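You operate a simulated robot arm through the tools that you are given. There is no shell and no other tool.

You run a simulated robot arm. Do the job below in one go: nothing can be reset, and whatever is moved stays where it is left.

## Task
Seal and cap the blue tank's drain port, then try its valve.
Fine: the orange seal, the teal cap, clamp shut, wheel tight; the blue drain valve under the tank open, then shut. Where these are worked on the way, their far stop is far enough and under half their travel is too little: blue drain valve.

It is judged by the outcome, as a careful person would: the job done as asked, and still so three seconds after it is handed in. It fails if anything else is knocked over, pushed out of place, dropped, spilled or broken. Lids that push on must go on centred and level and be pressed home; caps that screw on are set level and turned clockwise until they are tight.

## Robot
A 6-joint arm with a fingered hand, fixed in place. Base frame: the origin is on the floor under the middle of its stand, x ahead of it, y to its left, z up. Lengths are in m, angles in degrees, forces in N, time in s.
With the tool pointing down near the work surface it reaches from about 0.18 to 0.88 m from the base axis. Its first joint turns from -166.0 to 166.0 degrees. Payload 5 kg.
The TCP is the grasp point between the finger pads, 0.036 m short of the fingertips. In the tool frame z runs along the fingers and y along their closing line. The gripper opens to 0.12 m; its body begins 0.042 m behind the TCP. The gripper is a hand of 4 fingers: y runs from the thumb to the fingers, the wrist lies at [-0.019, -0.123, -0.211] in the tool frame, and closing takes about 1.5 s.
Orientation is told as [roll, pitch, yaw] about the base's x, y, z axes, in that order, counted from this pose: with the fingers straight down and the wrist toward the robot, the tool's x, y and z point along [0, 1, 0], [1, 0, 0] and [0, 0, -1] of the base frame.

## Interface
- The arm moves only by the tool apply_moves. Its argument "deltas" is a list of rows, each a list of 6 numbers: the turn, a rotation vector about the base's x, y, z in degrees, then the shift along the base's x, y, z in m. In form: [[wx, wy, wz, dx, dy, dz], ...]. A call has 1 to 20 rows; each row is the pose to reach, as a shift and turn from the pose commanded when the call began. "claw" is the closure in counts, from 0 (fully open) to 255 (shut), set as the call begins (left out, the last holds). Rows are played at 5 a second. More than 0.05 m and 8.6 degrees between two rows, or a gripper value outside its range, and nothing of the call is played. Where a pose cannot be reached the arm comes as near as it can. A force on the tool above 40 N (or 10 N above the force at the start of the call, whichever is more), or a blocked arm, ends the call early, and 0.2 s more pass. Each finger travels about 0.045 m/s and halts on what it meets, pressing with about 23 N; the grip force reading is that of the motor and also rises with nothing between the fingers. The clock runs only during rows and for 0.2 s after the last one: add rows that repeat a pose to give the fingers time. It gives the time, the measured TCP pose, the force on the tool (base axes), the opening and the grip force at its end, in the units of the frame above (readings bear some noise), with the torque about the TCP (base axes, N m) and any sound that the robot's microphone picked up, and new pictures: "pictures" is both (left out), scene, wrist or none.
- Cameras (640 x 400 px; columns grow to the right, rows downward): "scene" is fixed at [0.242, 0.4921, 1.3232]; the picture's right is [-0.60, -0.80, 0.00], its down [-0.56, 0.42, -0.71] and it looks along [0.57, -0.43, -0.70] (base axes); focal length 344 px, centre (320, 200). "wrist" rides on the gripper at [0.073, -0.101, -0.142] in the tool frame; the picture's right is [-0.79, 0.29, -0.54], its down [-0.56, -0.70, 0.44] and it looks along [-0.25, 0.65, 0.71] (tool axes); focal length 280 px, centre (320, 200). There is no depth. A picture from a camera that has moved, and an enlarged one, comes with that camera's place and axes in the base frame and with its lens. The place of the scene camera against the robot may be out by one fixed shift of up to 0.025 m in any direction.
- lift_body(by): slides the trunk up (or, below 0, down) by that many m; the arm rides with it, the base frame stays. It gives what a move gives, with no picture.
- curl_fingers(index, middle, ring, thumb_bend, thumb_turn): sets how far each is bent, from 0 (flat) to 1 (curled in); at 0.3 the hand is open as for a grip, at 0.7 the pads meet at the TCP. One left out holds its place. A second passes; each finger stops where it meets its share of the squeeze, and holds until it gets a number again. A gripper value or a shape takes the hand back. It gives what a move gives, with no picture; readings hold the bend of each and the force on the fingers (four entries, about 0 where the hand has none), thumb and palm. thumb_turn goes from beside the hand (0) to across from the fingers (1), as for a grip.
- set_grasp(shape): the hand has 4 fingers and takes this shape, open, in about a second: jaw (thumb against the fingers, like two jaws); tri (thumb and two fingers); tip (a fingertip pinch); poke (one finger out to press); point (the index stretched); flat (the hand flat); cup (the hand cupped); fist (a fist). The gripper value then closes the fingers along that shape, each until it touches; the sizes above hold for jaw. It gives what a move gives, with no picture.
- inspect(camera, box): a new picture of the part [left, top, right, bottom] of that camera's present view, enlarged. No time passes.
- sign_off(): hands the job in; it is judged then, once.

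Nothing tells you positions but the pictures and the camera data. Unless the task says otherwise, let go and move clear before handing in.

The tools are called after ">>>" as a command line: name --pt "numbers of a row" for each row, then --argument value for the rest, lists and objects as JSON in quotes. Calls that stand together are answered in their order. apply_moves: Moves the arm, as the interface text tells. Its arguments: {"type":"object","properties":{"deltas":{"type":"array"},"claw":{"type":"number"},"pictures":{"type":"string","enum":["both","scene","wrist","none"]}},"required":["deltas"]} The other tools are called the same way: lift_body (by) moves the trunk up or down; set_grasp (shape) gives the hand a shape; curl_fingers (index, middle, ring, thumb_bend, thumb_turn) moves the fingers one by one; inspect (camera, box) takes an enlarged picture of a part of a camera's view; sign_off () hands the job in.

At the start:

```text
clock: 0.0
ee_pos: [0.5152, 0.043, 1.0263]
tool_rot: [0.0, 0.0, 0.1]
ft_force: [0.2, 0.0, 0.1]
moment: [-0.01, -0.02, -0.01]
grip_width: 0.1197
finger_force: 0.0
shape: jaw
bend: [0.3, 0.3, 0.3, 0.3, 0.98]
finger forces: [0.0, 0.0, 0.0, 0.0, 0.0, 0.0]
trunk travel left (down, up): [-0.625, 0.215]
```

scene: 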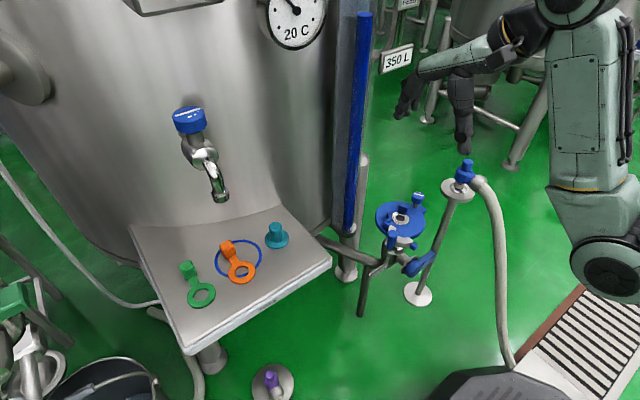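
wrist: 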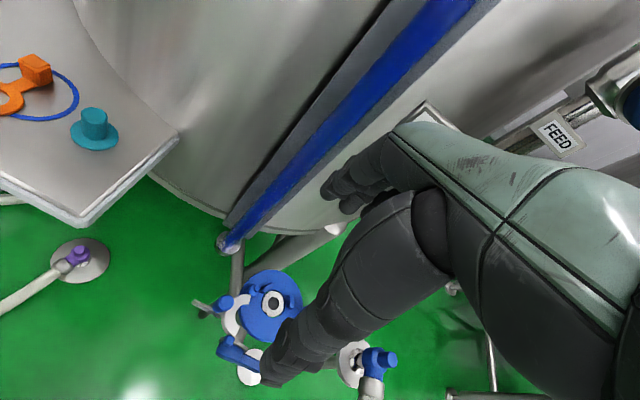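

I see a steel tank with a tray holding a green seal, an orange seal on a blue ring and a teal cap. To the right is a blue drain port assembly with a clamp and wheel. I'll enlarge the pictures before moving anything.

>>> inspect --camera "scene" --box '[340, 150, 500, 250]'

>>> inspect --camera "scene" --box '[340, 210, 500, 310]'

>>> inspect --camera "scene" --box '[160, 200, 320, 300]'

>>> inspect --camera "wrist" --box '[180, 240, 420, 390]'

>>> inspect --camera "scene" --box '[0, 0, 640, 400]'

```text
4.00 times, centred on (420, 200) of scene
camera zoom: at [0.242, 0.4921, 1.3232], right [-0.6, -0.8, 0.0], down [-0.56, 0.42, -0.71], along [0.57, -0.43, -0.7], focal length 1374 px, centre (-80, 200)
```

zoom: 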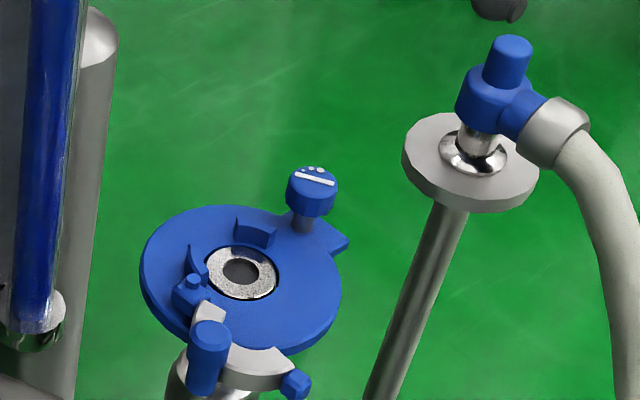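

```text
4.00 times, centred on (420, 260) of scene
camera zoom: at [0.242, 0.4921, 1.3232], right [-0.6, -0.8, 0.0], down [-0.56, 0.42, -0.71], along [0.57, -0.43, -0.7], focal length 1374 px, centre (-80, -40)
```

zoom: 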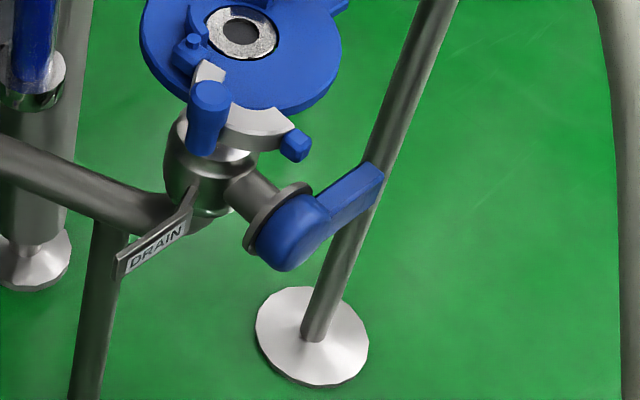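

```text
4.00 times, centred on (240, 250) of scene
camera zoom: at [0.242, 0.4921, 1.3232], right [-0.6, -0.8, 0.0], down [-0.56, 0.42, -0.71], along [0.57, -0.43, -0.7], focal length 1374 px, centre (640, 0)
```

zoom: 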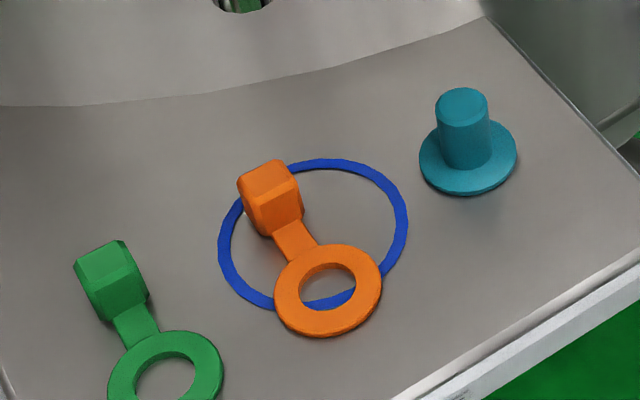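

```text
2.67 times, centred on (300, 315) of wrist
camera zoom: at [0.4129, 0.1159, 1.1682], right [0.29, -0.79, 0.54], down [-0.7, -0.56, -0.44], along [0.65, -0.25, -0.71], focal length 748 px, centre (373, -107)
```

zoom: 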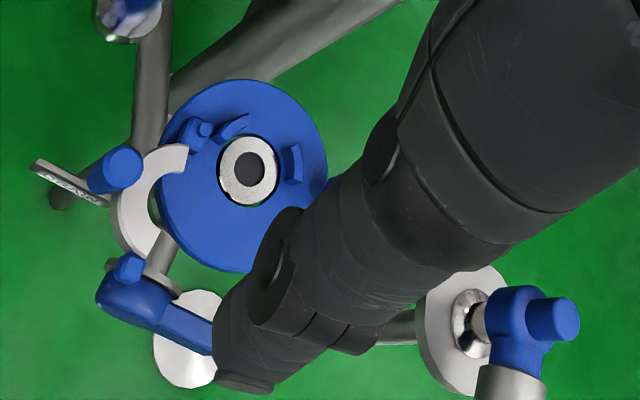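

```text
1.00 times, centred on (320, 200) of scene (not enlarged: the box is as wide or as high as the picture)
camera zoom: at [0.242, 0.4921, 1.3232], right [-0.6, -0.8, 0.0], down [-0.56, 0.42, -0.71], along [0.57, -0.43, -0.7], focal length 344 px, centre (320, 200)
```

zoom: 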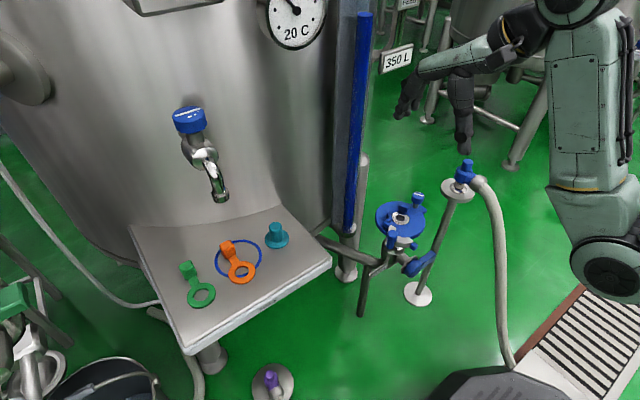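

The port looks to be near (0.64, -0.10, 0.55) and the teal cap near (0.63, 0.31, 0.80). A hose connector stands near (0.57, -0.24, 0.73). I'll move the wrist camera well above everything to get second views for triangulation.

>>> apply_moves --pt "0 0 0 -0.009 -0.039 -0.014" --pt "0 0 0 -0.018 -0.078 -0.028" --pt "0 0 0 -0.027 -0.117 -0.042" --pt "0 0 0 -0.036 -0.156 -0.056" --pt "0 0 0 -0.045 -0.193 -0.07" --pt "0 0 0 -0.045 -0.193 -0.07"

>>> inspect --camera "wrist" --box '[120, 150, 360, 300]'

```text
clock: 1.4
ee_pos: [0.4694, -0.1492, 0.9576]
tool_rot: [0.0, 0.0, 0.0]
ft_force: [0.3, -0.2, 0.1]
moment: [-0.01, 0.0, 0.0]
grip_width: 0.1197
finger_force: 0.1
shape: jaw
bend: [0.3, 0.3, 0.3, 0.3, 0.98]
finger forces: [0.1, 0.1, 0.0, 0.1, 0.0, 0.1]
trunk travel left (down, up): [-0.625, 0.215]
camera wrist: at [0.3682, -0.0766, 1.1001], right [0.29, -0.79, 0.54], down [-0.7, -0.56, -0.44], along [0.65, -0.25, -0.71], focal length 280 px, centre (320, 200)
```

scene: 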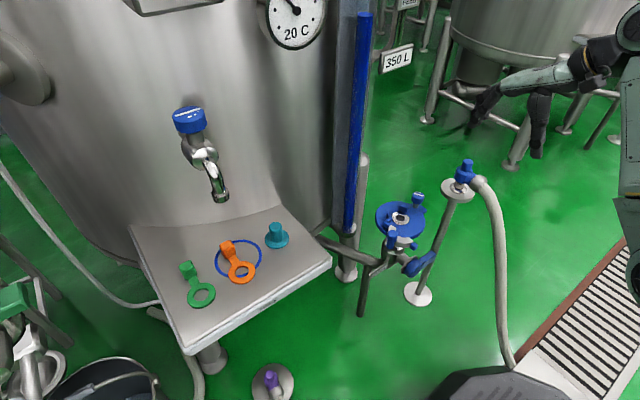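
wrist: 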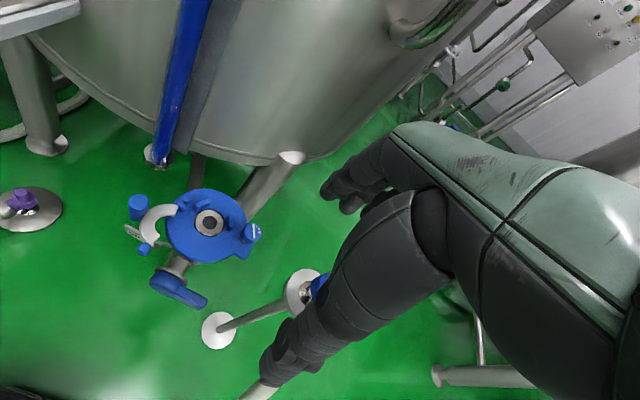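

```text
2.67 times, centred on (240, 225) of wrist
camera zoom: at [0.3682, -0.0766, 1.1001], right [0.29, -0.79, 0.54], down [-0.7, -0.56, -0.44], along [0.65, -0.25, -0.71], focal length 748 px, centre (533, 133)
```

zoom: 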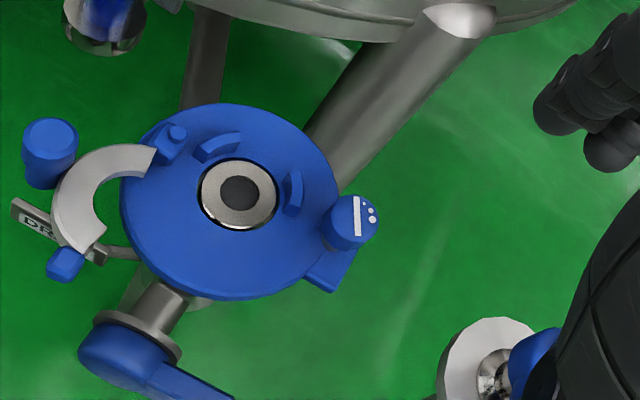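

The port centre triangulates to about (0.609, -0.069, 0.615). I'll zoom in further on the clamp mechanism.

>>> inspect --camera "wrist" --box '[120, 175, 200, 225]'

>>> inspect --camera "wrist" --box '[170, 190, 266, 250]'

>>> inspect --camera "wrist" --box '[120, 225, 264, 315]'

>>> inspect --camera "scene" --box '[370, 180, 450, 230]'

>>> inspect --camera "scene" --box '[370, 220, 450, 280]'

```text
8.00 times, centred on (160, 200) of wrist
camera zoom: at [0.3682, -0.0766, 1.1001], right [0.29, -0.79, 0.54], down [-0.7, -0.56, -0.44], along [0.65, -0.25, -0.71], focal length 2243 px, centre (1600, 200)
```

zoom: 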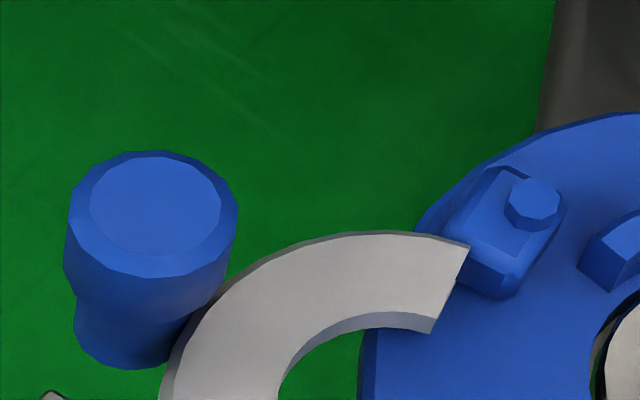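

```text
6.67 times, centred on (218, 220) of wrist
camera zoom: at [0.3682, -0.0766, 1.1001], right [0.29, -0.79, 0.54], down [-0.7, -0.56, -0.44], along [0.65, -0.25, -0.71], focal length 1869 px, centre (1000, 67)
```

zoom: 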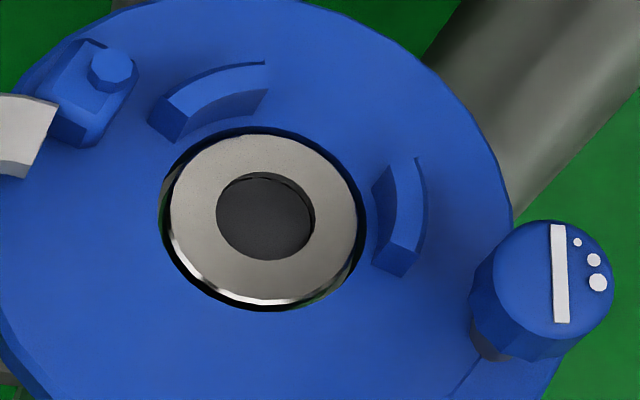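

```text
4.44 times, centred on (192, 270) of wrist
camera zoom: at [0.3682, -0.0766, 1.1001], right [0.29, -0.79, 0.54], down [-0.7, -0.56, -0.44], along [0.65, -0.25, -0.71], focal length 1246 px, centre (889, -111)
```

zoom: 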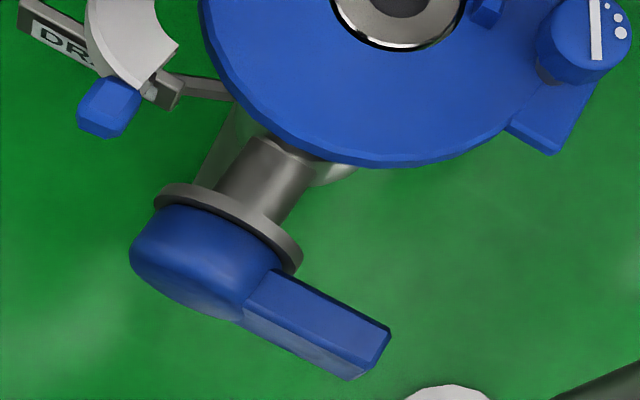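

```text
8.00 times, centred on (410, 205) of scene
camera zoom: at [0.242, 0.4921, 1.3232], right [-0.6, -0.8, 0.0], down [-0.56, 0.42, -0.71], along [0.57, -0.43, -0.7], focal length 2748 px, centre (-400, 160)
```

zoom: 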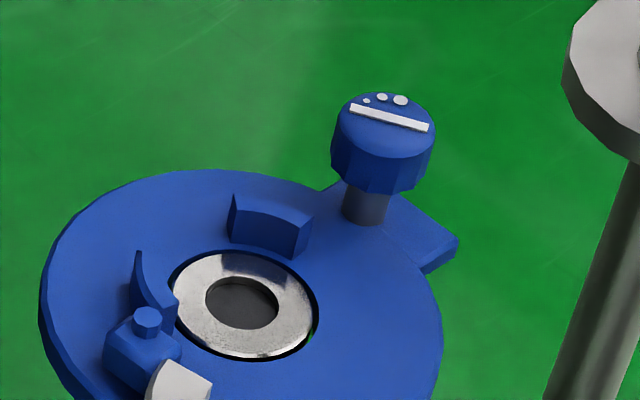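

```text
6.67 times, centred on (410, 250) of scene
camera zoom: at [0.242, 0.4921, 1.3232], right [-0.6, -0.8, 0.0], down [-0.56, 0.42, -0.71], along [0.57, -0.43, -0.7], focal length 2290 px, centre (-280, -133)
```

zoom: 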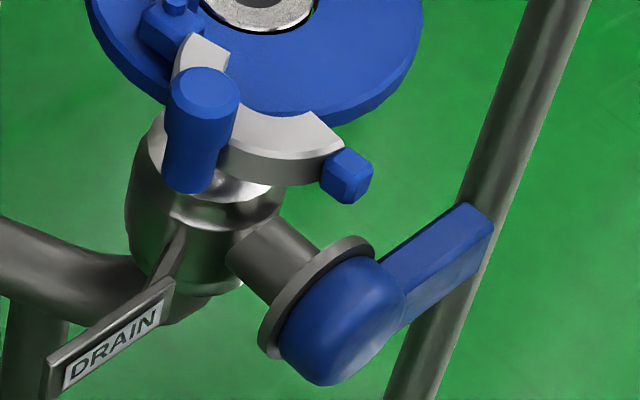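

I read the mechanism as follows: the clamp arc hinges on the +y side of the port, the wheel with the white line is on the -y side, and two fences on the +x side leave a gap for the seal's tab. Next I'll view the tray and faucet from higher up.

>>> apply_moves --pt "0 0 0 -0.007 0.045 0.009" --pt "0 0 0 -0.014 0.09 0.018" --pt "0 0 0 -0.021 0.135 0.027" --pt "0 0 0 -0.028 0.18 0.036" --pt "0 0 0 -0.035 0.225 0.045" --pt "0 0 0 -0.042 0.27 0.054" --pt "0 0 0 -0.049 0.315 0.063" --pt "0 0 0 -0.056 0.36 0.072" --pt "0 0 0 -0.063 0.405 0.081" --pt "0 0 0 -0.07 0.45 0.09" --pt "0 0 0 -0.07 0.45 0.09"

>>> inspect --camera "wrist" --box '[150, 100, 390, 250]'

```text
clock: 3.8
ee_pos: [0.4206, 0.3027, 0.9988]
tool_rot: [0.2, -0.3, 0.0]
ft_force: [-0.6, -0.2, -0.3]
moment: [0.04, 0.04, -0.01]
grip_width: 0.1196
finger_force: 0.1
shape: jaw
bend: [0.3, 0.3, 0.3, 0.3, 0.98]
finger forces: [0.0, 0.0, 0.0, 0.0, 0.0, 0.0]
out of reach, approached as far as the arm can: row 3, 4, 5, 6, 7, 8, 9, 10, 11
trunk travel left (down, up): [-0.625, 0.215]
camera wrist: at [0.3195, 0.3756, 1.1414], right [0.29, -0.79, 0.54], down [-0.7, -0.56, -0.45], along [0.66, -0.25, -0.71], focal length 280 px, centre (320, 200)
```

scene: 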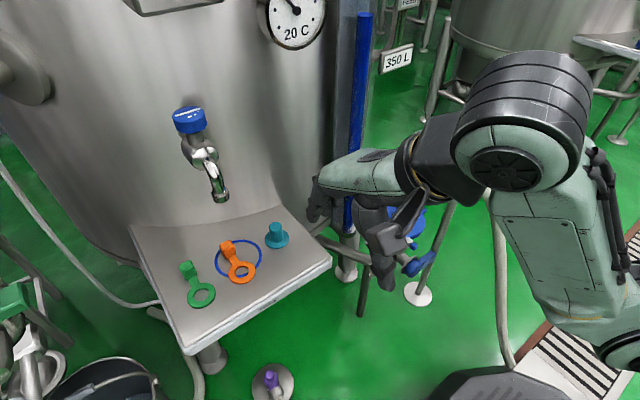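
wrist: 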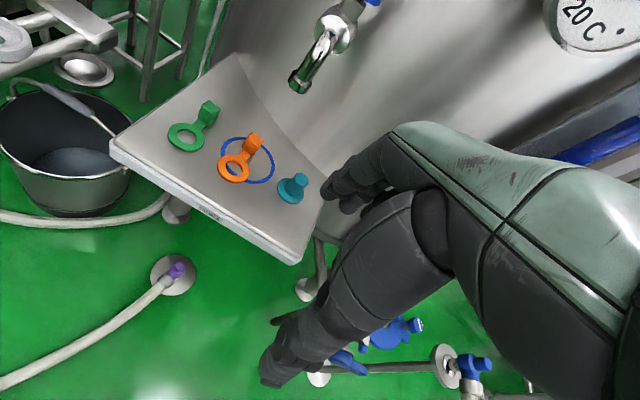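

```text
2.67 times, centred on (270, 175) of wrist
camera zoom: at [0.3195, 0.3756, 1.1414], right [0.29, -0.79, 0.54], down [-0.7, -0.56, -0.45], along [0.66, -0.25, -0.71], focal length 748 px, centre (453, 267)
```

zoom: 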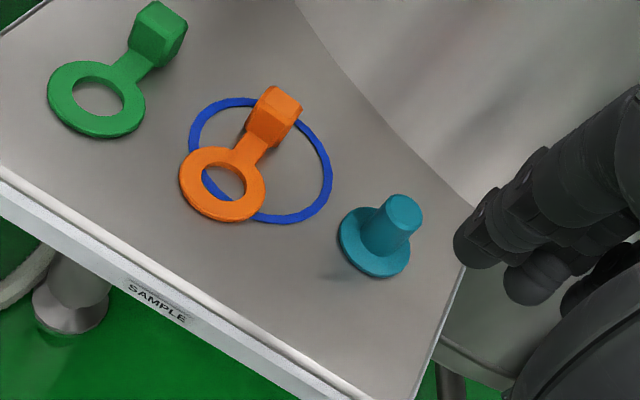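

The orange ring centre triangulates to about (0.591, 0.400, 0.791), and the two cameras agree. I'll zoom in further on the tray items and the faucet.

>>> inspect --camera "wrist" --box '[205, 120, 285, 170]'

>>> inspect --camera "wrist" --box '[260, 160, 340, 210]'

>>> inspect --camera "scene" --box '[210, 225, 274, 290]'

>>> inspect --camera "scene" --box '[250, 210, 314, 260]'

>>> inspect --camera "wrist" --box '[270, 0, 398, 100]'

>>> inspect --camera "scene" --box '[160, 95, 288, 215]'

```text
8.00 times, centred on (245, 145) of wrist
camera zoom: at [0.3195, 0.3756, 1.1414], right [0.29, -0.79, 0.54], down [-0.7, -0.56, -0.45], along [0.66, -0.25, -0.71], focal length 2243 px, centre (920, 640)
```

zoom: 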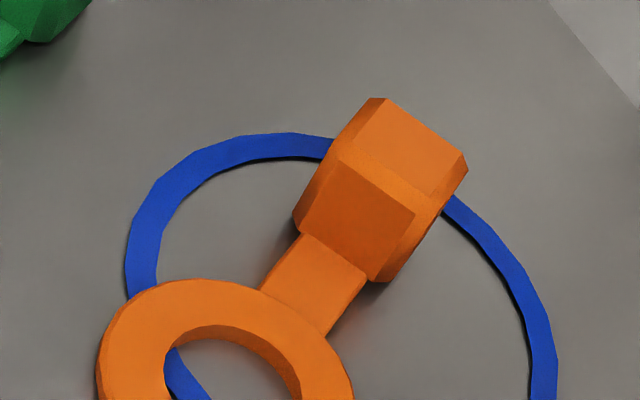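

```text
8.00 times, centred on (300, 185) of wrist
camera zoom: at [0.3195, 0.3756, 1.1414], right [0.29, -0.79, 0.54], down [-0.7, -0.56, -0.45], along [0.66, -0.25, -0.71], focal length 2243 px, centre (480, 320)
```

zoom: 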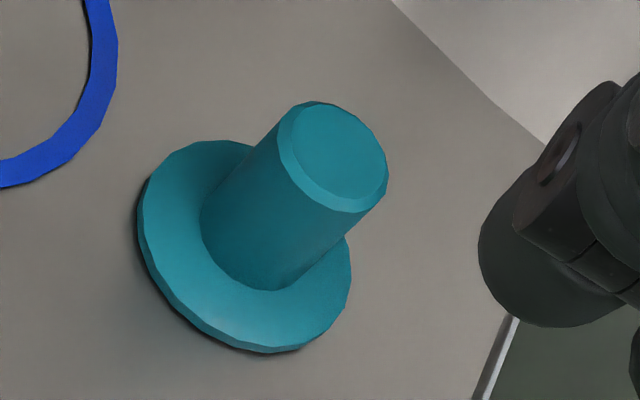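

```text
6.15 times, centred on (242, 258) of scene
camera zoom: at [0.242, 0.4921, 1.3232], right [-0.6, -0.8, 0.0], down [-0.56, 0.42, -0.71], along [0.57, -0.43, -0.7], focal length 2114 px, centre (800, -154)
```

zoom: 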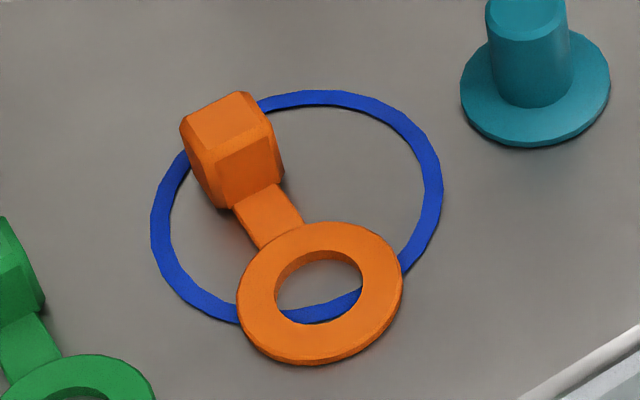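

```text
8.00 times, centred on (282, 235) of scene
camera zoom: at [0.242, 0.4921, 1.3232], right [-0.6, -0.8, 0.0], down [-0.56, 0.42, -0.71], along [0.57, -0.43, -0.7], focal length 2748 px, centre (624, -80)
```

zoom: 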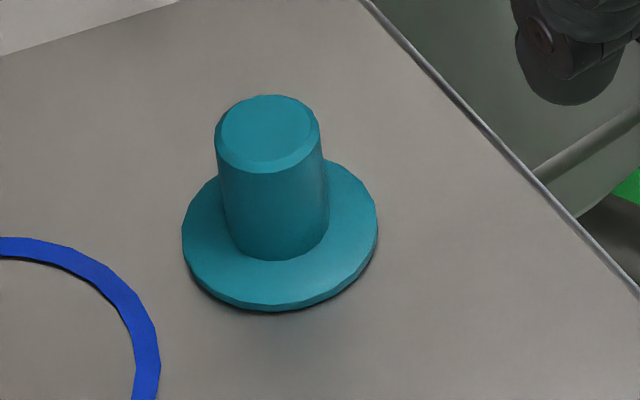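

```text
4.00 times, centred on (334, 50) of wrist
camera zoom: at [0.3195, 0.3756, 1.1414], right [0.29, -0.79, 0.54], down [-0.7, -0.56, -0.45], along [0.66, -0.25, -0.71], focal length 1122 px, centre (264, 800)
```

zoom: 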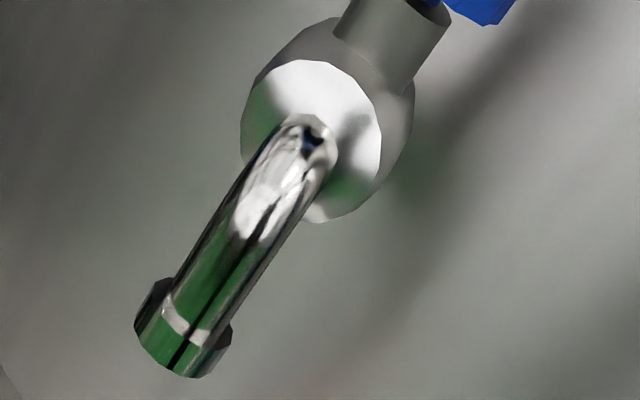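

```text
3.33 times, centred on (224, 155) of scene
camera zoom: at [0.242, 0.4921, 1.3232], right [-0.6, -0.8, 0.0], down [-0.56, 0.42, -0.71], along [0.57, -0.43, -0.7], focal length 1145 px, centre (640, 350)
```

zoom: 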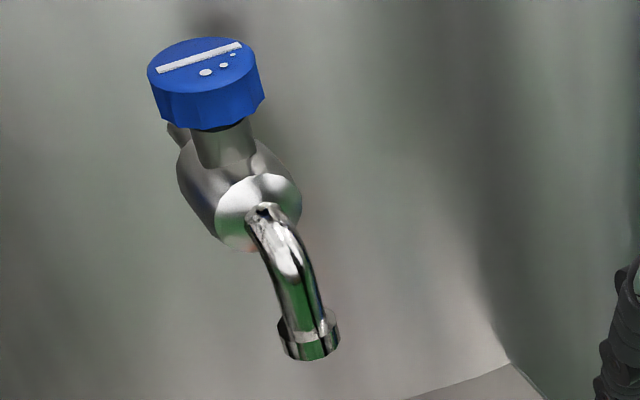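

The orange block's top is near (0.6445, 0.3995, 0.8165), and the faucet tip hangs almost directly above it at z≈0.93. I'll need a tilted approach, so I'm checking the hand shapes here in free space.

>>> set_grasp --shape "tip"

>>> inspect --camera "wrist" --box '[160, 50, 640, 400]'

>>> inspect --camera "scene" --box '[300, 130, 460, 300]'

```text
clock: 4.7
ee_pos: [0.4219, 0.3041, 0.9987]
tool_rot: [0.2, -0.3, 0.1]
ft_force: [-0.4, -0.4, 0.3]
moment: [0.04, -0.01, -0.02]
grip_width: 0.1196
finger_force: 0.0
shape: tip
bend: [0.3, 0.98, 0.99, 0.3, 0.98]
finger forces: [0.0, 0.0, 0.0, 0.0, 0.0, 0.0]
trunk travel left (down, up): [-0.625, 0.215]
```

```text
1.14 times, centred on (400, 225) of wrist
camera zoom: at [0.3195, 0.3761, 1.141], right [0.29, -0.79, 0.54], down [-0.7, -0.56, -0.45], along [0.66, -0.25, -0.71], focal length 320 px, centre (229, 171)
```

zoom: 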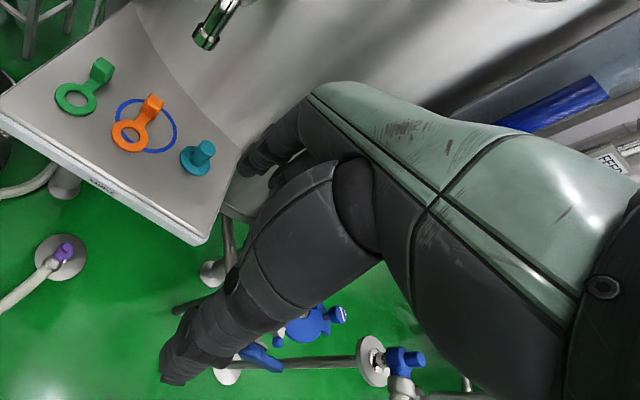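

```text
2.35 times, centred on (380, 215) of scene
camera zoom: at [0.242, 0.4921, 1.3232], right [-0.6, -0.8, 0.0], down [-0.56, 0.42, -0.71], along [0.57, -0.43, -0.7], focal length 808 px, centre (179, 165)
```

zoom: 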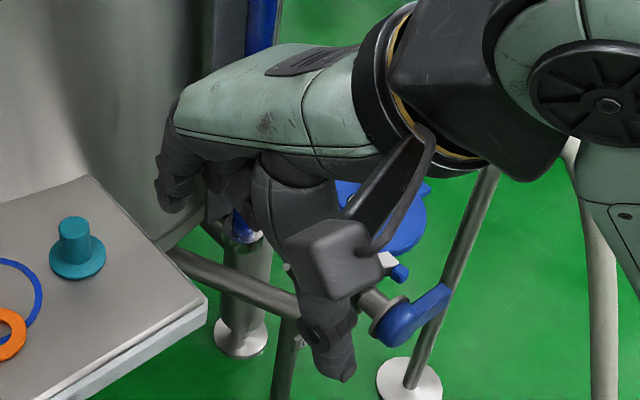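

The hand is humanoid, with the index still extended in the "tip" shape. I'll close it in free air to see where the fingertips meet relative to the TCP.

>>> apply_moves --pt "0 0 0 0 0 0" --pt "0 0 0 0 0 0" --pt "0 0 0 0 0 0" --pt "0 0 0 0 0 0" --pt "0 0 0 0 0 0" --pt "0 0 0 0 0 0" --pt "0 0 0 0 0 0" --pt "0 0 0 0 0 0" --claw 170 --pictures "wrist"

>>> inspect --camera "wrist" --box '[240, 140, 432, 300]'

>>> inspect --camera "scene" --box '[300, 150, 460, 300]'

```text
clock: 6.5
ee_pos: [0.4218, 0.3037, 0.9985]
tool_rot: [0.1, -0.3, 0.0]
ft_force: [-0.4, 0.5, -0.4]
moment: [-0.05, 0.01, -0.02]
grip_width: 0.0408
finger_force: 0.1
shape: tip
bend: [0.73, 0.98, 0.99, 0.73, 1.0]
finger forces: [0.1, 0.0, 0.0, 0.1, 0.0, 0.1]
trunk travel left (down, up): [-0.625, 0.215]
camera wrist: at [0.3195, 0.3761, 1.141], right [0.29, -0.79, 0.54], down [-0.7, -0.56, -0.45], along [0.66, -0.25, -0.71], focal length 280 px, centre (320, 200)
```

wrist: 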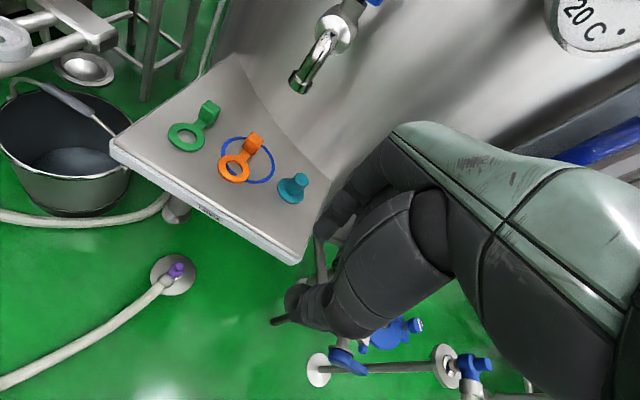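

```text
2.50 times, centred on (336, 220) of wrist
camera zoom: at [0.3195, 0.3761, 1.141], right [0.29, -0.79, 0.54], down [-0.7, -0.56, -0.45], along [0.66, -0.25, -0.71], focal length 701 px, centre (280, 150)
```

zoom: 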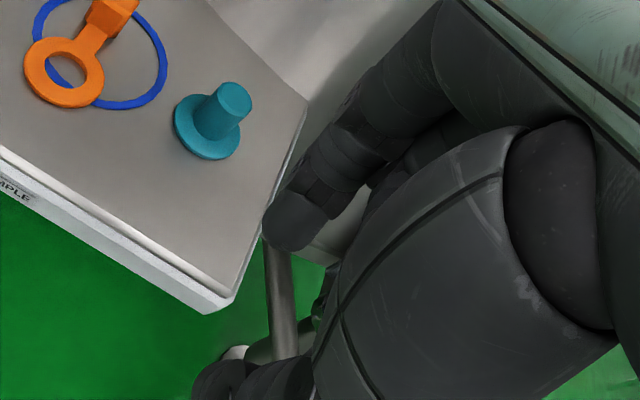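

```text
2.67 times, centred on (380, 225) of scene
camera zoom: at [0.242, 0.4921, 1.3232], right [-0.6, -0.8, 0.0], down [-0.56, 0.42, -0.71], along [0.57, -0.43, -0.7], focal length 916 px, centre (160, 133)
```

zoom: 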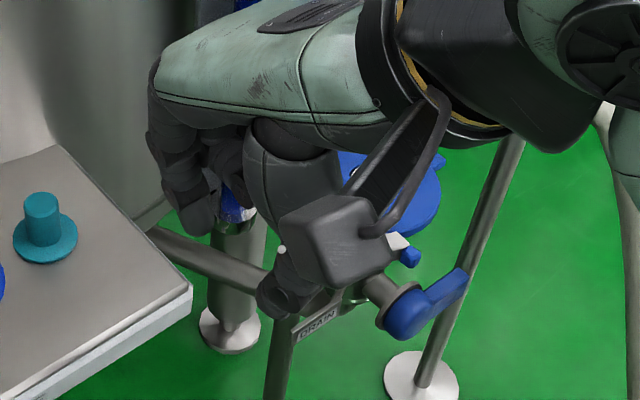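

The tip pinch closes at tool x≈0 and 20–30 mm past the TCP. I'll reorient in free space to yaw +90°, so the fingers close along base y, and then tilt so the hand comes in from the -x side below the faucet.

>>> apply_moves --pt "0 0 7.5 0 -0.002 -0.01" --pt "0 0 15 0 -0.004 -0.02" --pt "0 0 22.5 0 -0.006 -0.03" --pt "0 0 30 0 -0.008 -0.04" --pt "0 0 37.5 0 -0.01 -0.05" --pt "0 0 45 0 -0.012 -0.06" --pt "0 0 52.5 0 -0.014 -0.07" --pt "0 0 60 0 -0.016 -0.08" --pt "0 0 67.5 0 -0.018 -0.09" --pt "0 0 75 0 -0.02 -0.1" --pt "0 0 82.5 0 -0.02 -0.1" --pt "0 0 90 0 -0.02 -0.1" --pt "0 0 90 0 -0.02 -0.1" --claw 0 --pictures "both"

```text
clock: 9.3
ee_pos: [0.4206, 0.2831, 0.899]
tool_rot: [0.0, 0.0, 90.1]
ft_force: [0.2, 0.3, 0.9]
moment: [-0.01, 0.01, 0.03]
grip_width: 0.1195
finger_force: 0.1
shape: tip
bend: [0.3, 0.98, 0.99, 0.3, 0.98]
finger forces: [0.0, 0.0, 0.0, 0.0, 0.0, 0.0]
trunk travel left (down, up): [-0.625, 0.215]
camera wrist: at [0.347, 0.1823, 1.0417], right [0.79, 0.29, 0.54], down [0.56, -0.7, -0.44], along [0.25, 0.65, -0.71], focal length 280 px, centre (320, 200)
```

scene: 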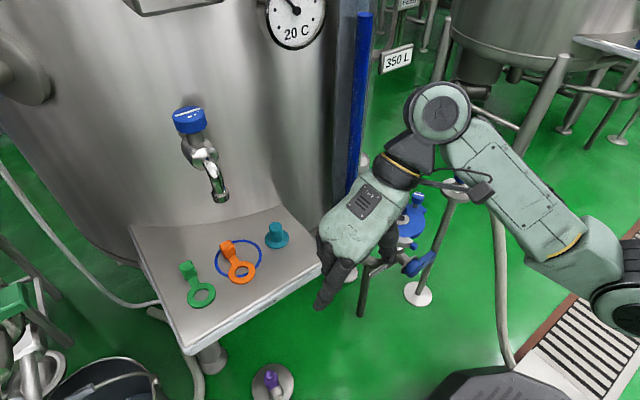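
wrist: 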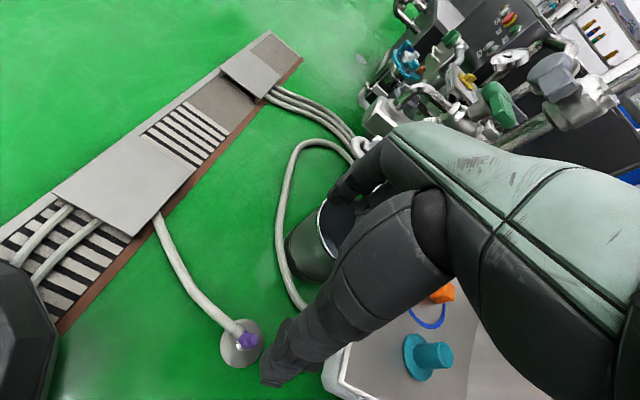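

The yaw of 90° was reached cleanly. Now I'll tilt by about -56° about base y while moving to a stand-off in front of and above the seal.

>>> apply_moves --pt "0 -8 0 0.01 0.011 0.005" --pt "0 -16 0 0.02 0.022 0.01" --pt "0 -24 0 0.03 0.033 0.015" --pt "0 -32 0 0.04 0.044 0.02" --pt "0 -40 0 0.05 0.055 0.02" --pt "0 -48 0 0.06 0.066 0.02" --pt "0 -55 0 0.07 0.077 0.02" --pt "0 -55 0 0.07 0.087 0.02" --pt "0 -55 0 0.07 0.087 0.02" --pictures "both"

```text
clock: 11.3
ee_pos: [0.4912, 0.3685, 0.9206]
tool_rot: [-55.0, 0.0, 90.0]
ft_force: [-0.1, -0.4, 0.8]
moment: [0.01, 0.04, 0.03]
grip_width: 0.1195
finger_force: 0.2
shape: tip
bend: [0.3, 0.98, 0.99, 0.3, 0.98]
finger forces: [0.0, 0.0, 0.1, 0.0, 0.0, 0.1]
trunk travel left (down, up): [-0.625, 0.215]
camera wrist: at [0.3318, 0.269, 0.9421], right [0.01, 0.29, 0.96], down [0.68, -0.7, 0.2], along [0.73, 0.65, -0.2], focal length 280 px, centre (320, 200)
```

scene: 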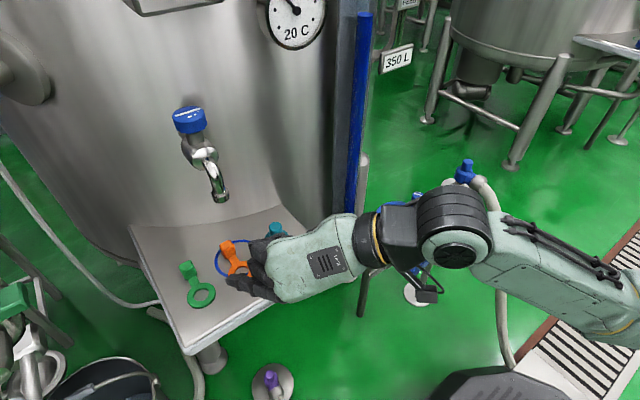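
wrist: 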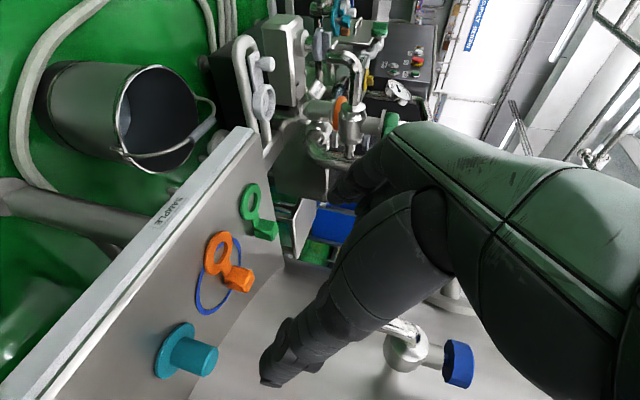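

The tilted pose works, and the tray and seals are visible. The green block at y≈0.477 would be hit by a fully open index finger, so I'll pre-shape to about a 5 cm gap and move to a stand-off on the approach line.

>>> apply_moves --pt "0 0 0 0 0.01 0" --pt "0 0 0 0 0.02 0" --pt "0 0 0 0 0.031 0" --pt "0 0 0 0.01 0.031 -0.01" --pt "0 0 0 0.02 0.031 -0.018" --pt "0 0 0 0.03 0.031 -0.026" --pt "0 0 0 0.041 0.031 -0.0356" --pt "0 0 0 0.041 0.031 -0.0356" --pt "0 0 0 0.041 0.031 -0.0356" --claw 148 --pictures "both"

>>> inspect --camera "wrist" --box '[180, 180, 420, 330]'

>>> inspect --camera "scene" --box '[180, 150, 340, 310]'

```text
clock: 13.3
ee_pos: [0.5316, 0.4022, 0.8829]
tool_rot: [-55.0, -0.1, 90.0]
ft_force: [0.5, -0.5, 0.3]
moment: [0.02, -0.01, 0.0]
grip_width: 0.0511
finger_force: 0.0
shape: tip
bend: [0.73, 0.98, 0.99, 0.72, 1.0]
finger forces: [0.0, 0.0, 0.1, 0.1, 0.1, 0.0]
trunk travel left (down, up): [-0.625, 0.215]
camera wrist: at [0.3732, 0.301, 0.9052], right [0.01, 0.29, 0.96], down [0.68, -0.7, 0.2], along [0.73, 0.65, -0.2], focal length 280 px, centre (320, 200)
```

scene: 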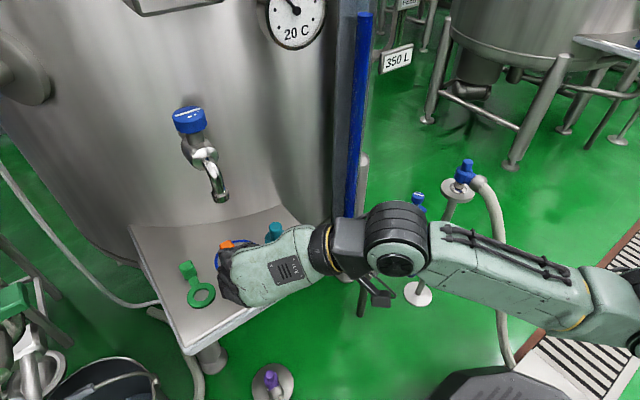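
wrist: 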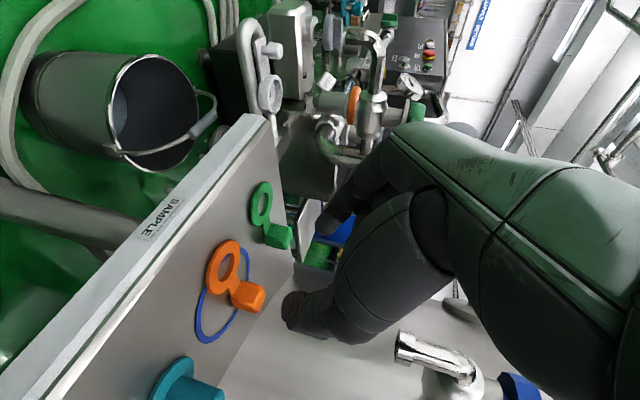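

```text
2.67 times, centred on (300, 255) of wrist
camera zoom: at [0.3732, 0.301, 0.9052], right [0.01, 0.29, 0.96], down [0.68, -0.7, 0.2], along [0.73, 0.65, -0.2], focal length 748 px, centre (373, 53)
```

zoom: 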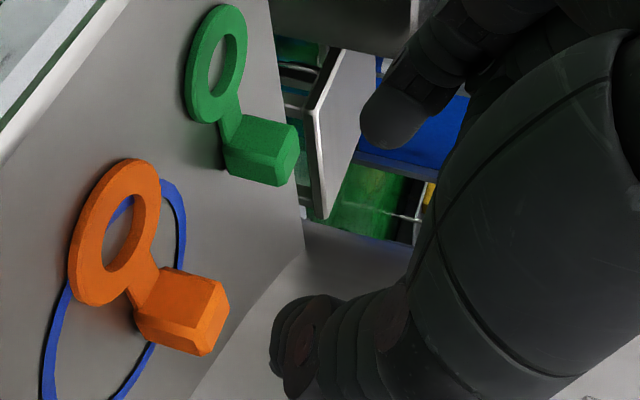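

```text
2.50 times, centred on (260, 230) of scene
camera zoom: at [0.242, 0.4921, 1.3232], right [-0.6, -0.8, 0.0], down [-0.56, 0.42, -0.71], along [0.57, -0.43, -0.7], focal length 859 px, centre (470, 125)
```

zoom: 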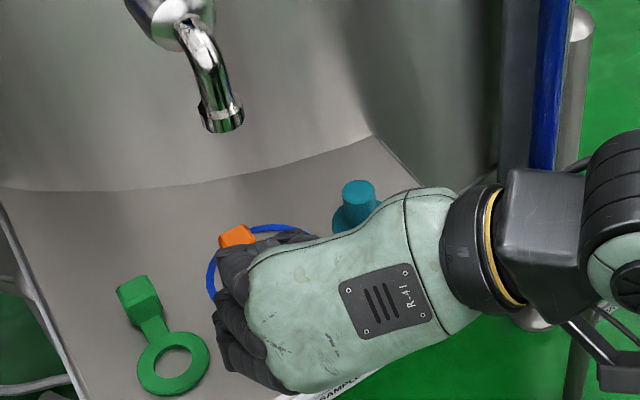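

I'll zoom in closely on the orange block and ring to refine the grasp target.

>>> inspect --camera "wrist" --box '[195, 230, 275, 320]'

>>> inspect --camera "wrist" --box '[270, 200, 366, 350]'

```text
4.44 times, centred on (235, 275) of wrist
camera zoom: at [0.3732, 0.301, 0.9052], right [0.01, 0.29, 0.96], down [0.68, -0.7, 0.2], along [0.73, 0.65, -0.2], focal length 1246 px, centre (698, -133)
```

zoom: 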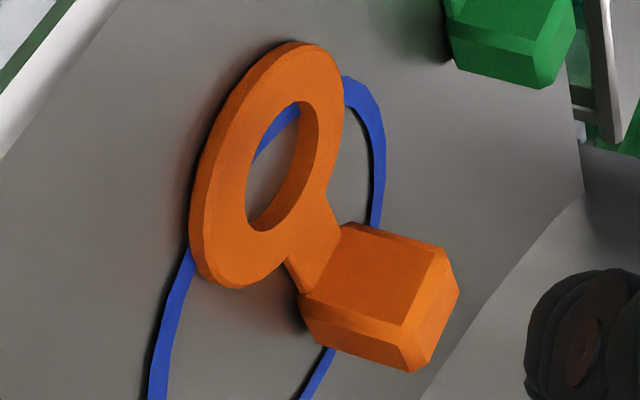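

```text
2.67 times, centred on (318, 275) of wrist
camera zoom: at [0.3732, 0.301, 0.9052], right [0.01, 0.29, 0.96], down [0.68, -0.7, 0.2], along [0.73, 0.65, -0.2], focal length 748 px, centre (325, 0)
```

zoom: 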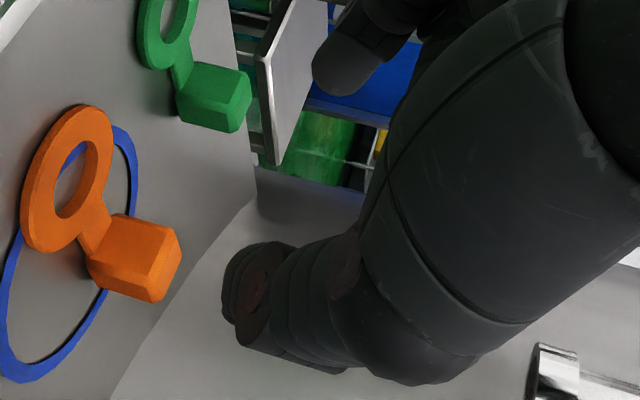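

The refined block centre is about (0.646, 0.398, 0.80). I'm approaching along the tool axis in two stages, and this first one stops about 4 cm short.

>>> apply_moves --pt "0 0 0 0.016 -0.001 -0.0105" --pt "0 0 0 0.032 -0.002 -0.021" --pt "0 0 0 0.048 -0.003 -0.0315" --pt "0 0 0 0.064 -0.004 -0.042" --pt "0 0 0 0.064 -0.004 -0.042" --pictures "both"

>>> inspect --camera "wrist" --box '[200, 190, 392, 350]'

>>> inspect --camera "scene" --box '[180, 150, 340, 310]'

```text
clock: 14.5
ee_pos: [0.5962, 0.3962, 0.8422]
tool_rot: [-55.0, 0.0, 90.0]
ft_force: [-0.2, 0.6, -0.3]
moment: [-0.03, -0.02, 0.0]
grip_width: 0.0511
finger_force: 0.0
shape: tip
bend: [0.73, 0.98, 0.99, 0.72, 1.0]
finger forces: [0.1, 0.1, 0.0, 0.0, 0.0, 0.1]
trunk travel left (down, up): [-0.625, 0.215]
camera wrist: at [0.4371, 0.2963, 0.8638], right [0.01, 0.29, 0.96], down [0.68, -0.7, 0.2], along [0.73, 0.65, -0.2], focal length 280 px, centre (320, 200)
```

scene: 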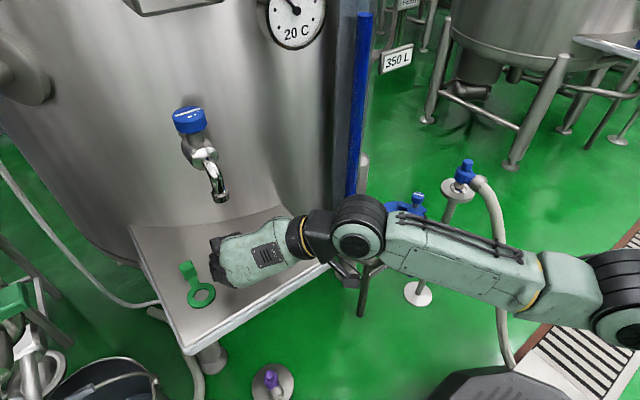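
wrist: 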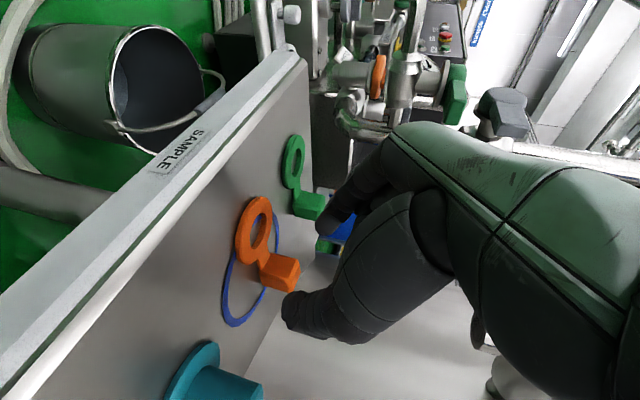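

```text
2.50 times, centred on (296, 270) of wrist
camera zoom: at [0.4371, 0.2963, 0.8638], right [0.01, 0.29, 0.96], down [0.68, -0.7, 0.2], along [0.73, 0.65, -0.2], focal length 701 px, centre (380, 25)
```

zoom: 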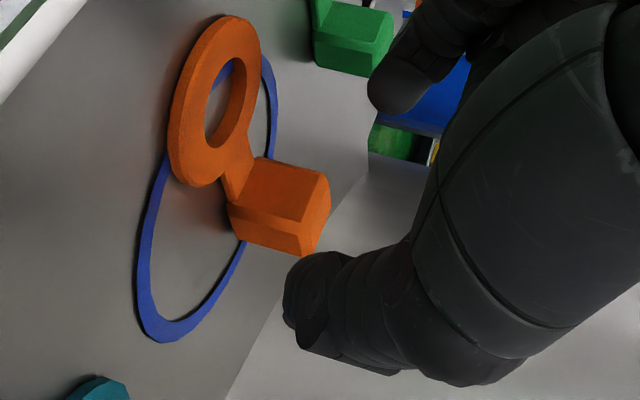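

```text
2.50 times, centred on (260, 230) of scene
camera zoom: at [0.242, 0.4921, 1.3232], right [-0.6, -0.8, 0.0], down [-0.56, 0.42, -0.71], along [0.57, -0.43, -0.7], focal length 859 px, centre (470, 125)
```

zoom: 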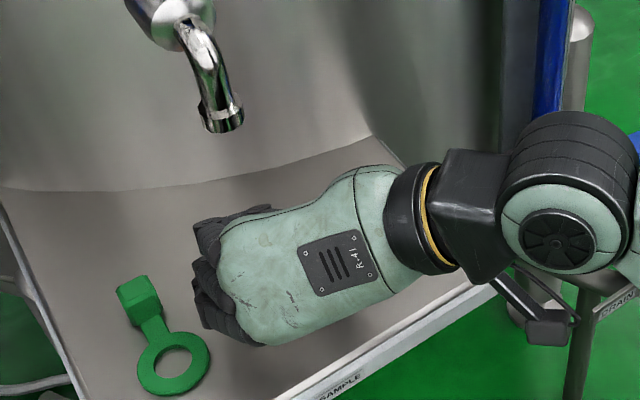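

The block sits between the index and thumb in the view, and the faucet is clear. I'm moving the last 4 cm to the grasp pose.

>>> apply_moves --pt "0 0 0 0.012 -0.001 -0.008" --pt "0 0 0 0.024 -0.001 -0.016" --pt "0 0 0 0.035 -0.002 -0.024" --pt "0 0 0 0.035 -0.002 -0.024" --pictures "both"

>>> inspect --camera "wrist" --box '[200, 190, 392, 350]'

>>> inspect --camera "scene" --box '[180, 150, 340, 310]'

```text
clock: 15.5
ee_pos: [0.6304, 0.3971, 0.8167]
tool_rot: [-55.0, 0.0, 90.0]
ft_force: [0.1, 0.0, 0.2]
moment: [-0.04, -0.01, 0.0]
grip_width: 0.0514
finger_force: 0.0
shape: tip
bend: [0.73, 0.98, 0.99, 0.72, 1.0]
finger forces: [0.0, 0.0, 0.0, 0.1, 0.1, 0.1]
trunk travel left (down, up): [-0.625, 0.215]
camera wrist: at [0.4707, 0.2952, 0.839], right [0.01, 0.29, 0.96], down [0.68, -0.7, 0.2], along [0.73, 0.65, -0.2], focal length 280 px, centre (320, 200)
```

scene: 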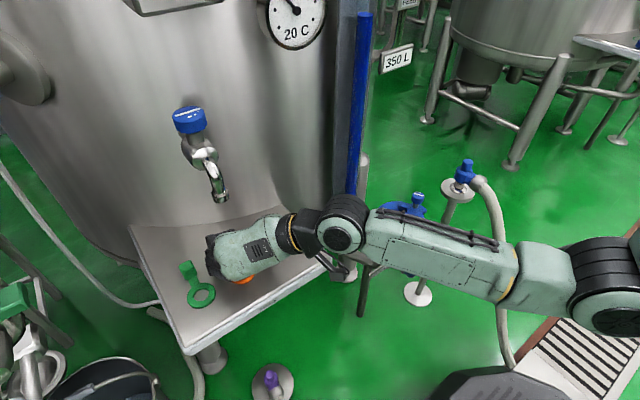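
wrist: 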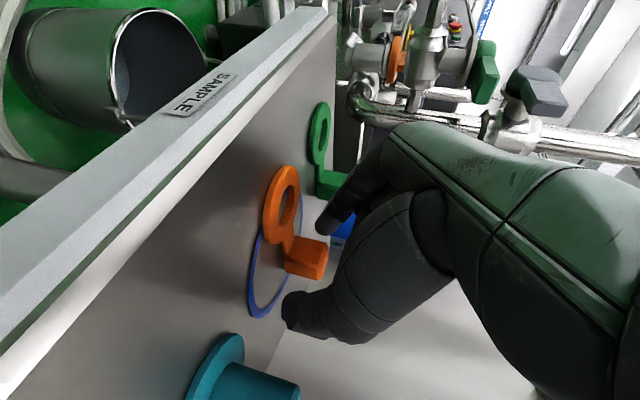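

```text
2.50 times, centred on (296, 270) of wrist
camera zoom: at [0.4707, 0.2952, 0.839], right [0.01, 0.29, 0.96], down [0.68, -0.7, 0.2], along [0.73, 0.65, -0.2], focal length 701 px, centre (380, 25)
```

zoom: 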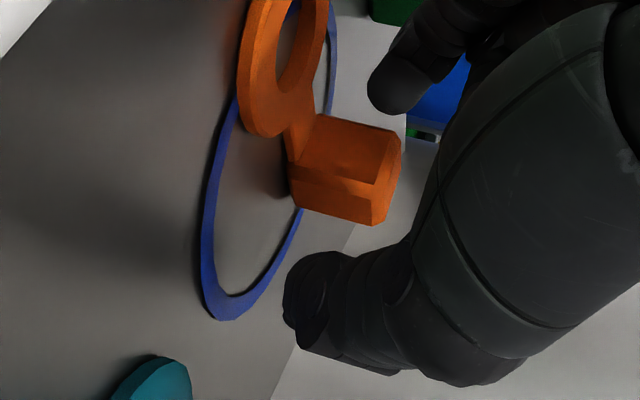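

```text
2.50 times, centred on (260, 230) of scene
camera zoom: at [0.242, 0.4921, 1.3232], right [-0.6, -0.8, 0.0], down [-0.56, 0.42, -0.71], along [0.57, -0.43, -0.7], focal length 859 px, centre (470, 125)
```

zoom: 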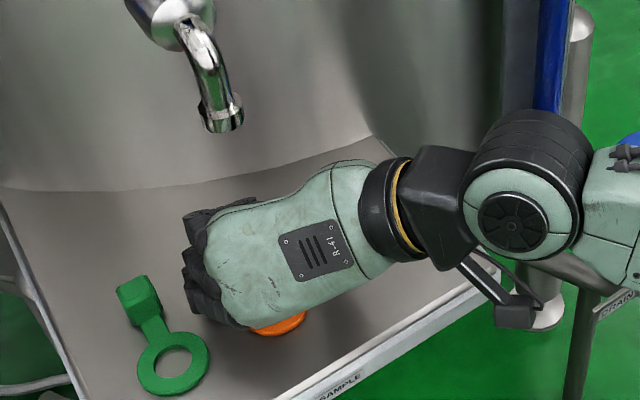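

The block is well placed between the fingertips. I'll nudge 4 mm forward and close.

>>> apply_moves --pt "0 0 0 0.004 -0.002 0" --pictures "none"

>>> apply_moves --pt "0 0 0 0 0 0" --pt "0 0 0 0 0 0" --pt "0 0 0 0 0 0" --pt "0 0 0 0 0 0" --pt "0 0 0 0 0 0" --pt "0 0 0 0 0 0" --pt "0 0 0 0 0 0" --claw 255 --pictures "wrist"

>>> inspect --camera "wrist" --box '[200, 190, 392, 350]'

```text
clock: 15.9
ee_pos: [0.6347, 0.3946, 0.817]
tool_rot: [-55.0, 0.0, 89.9]
ft_force: [0.0, 1.0, 0.5]
moment: [0.01, 0.0, -0.05]
grip_width: 0.0511
finger_force: 0.1
shape: tip
bend: [0.73, 0.98, 0.99, 0.72, 1.0]
finger forces: [0.0, 0.0, 0.0, 0.1, 0.1, 0.1]
trunk travel left (down, up): [-0.625, 0.215]
```

```text
clock: 17.5
ee_pos: [0.6346, 0.3949, 0.8169]
tool_rot: [-55.0, 0.1, 90.0]
ft_force: [0.4, 0.1, 0.8]
moment: [0.05, -0.07, -0.02]
grip_width: 0.019
finger_force: 22.8
shape: tip
bend: [0.72, 1.0, 1.0, 0.74, 1.0]
finger forces: [20.5, 0.1, 0.1, 0.1, 20.4, 0.1]
trunk travel left (down, up): [-0.625, 0.215]
camera wrist: at [0.4753, 0.2931, 0.8397], right [0.01, 0.29, 0.96], down [0.68, -0.7, 0.2], along [0.73, 0.65, -0.2], focal length 280 px, centre (320, 200)
```

wrist: 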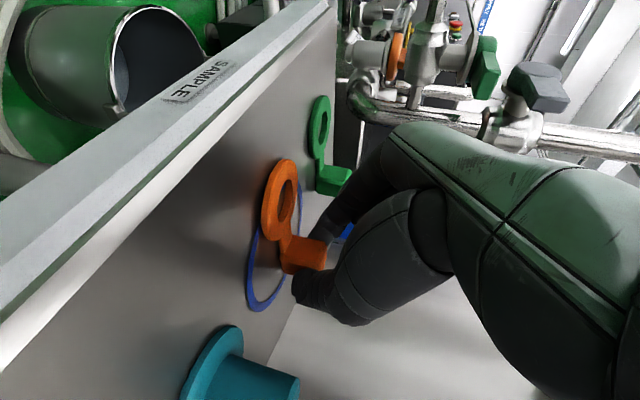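

```text
2.50 times, centred on (296, 270) of wrist
camera zoom: at [0.4753, 0.2931, 0.8397], right [0.01, 0.29, 0.96], down [0.68, -0.7, 0.2], along [0.73, 0.65, -0.2], focal length 701 px, centre (380, 25)
```

zoom: 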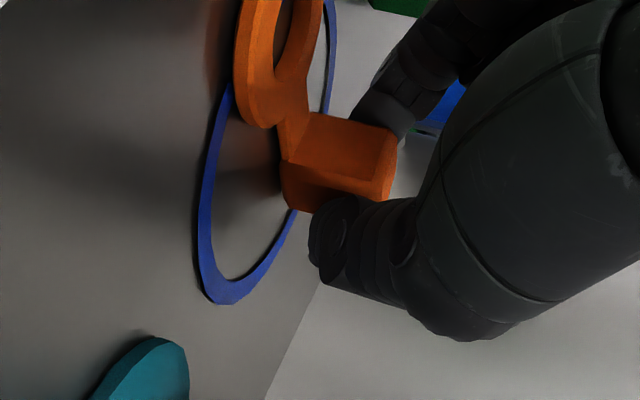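

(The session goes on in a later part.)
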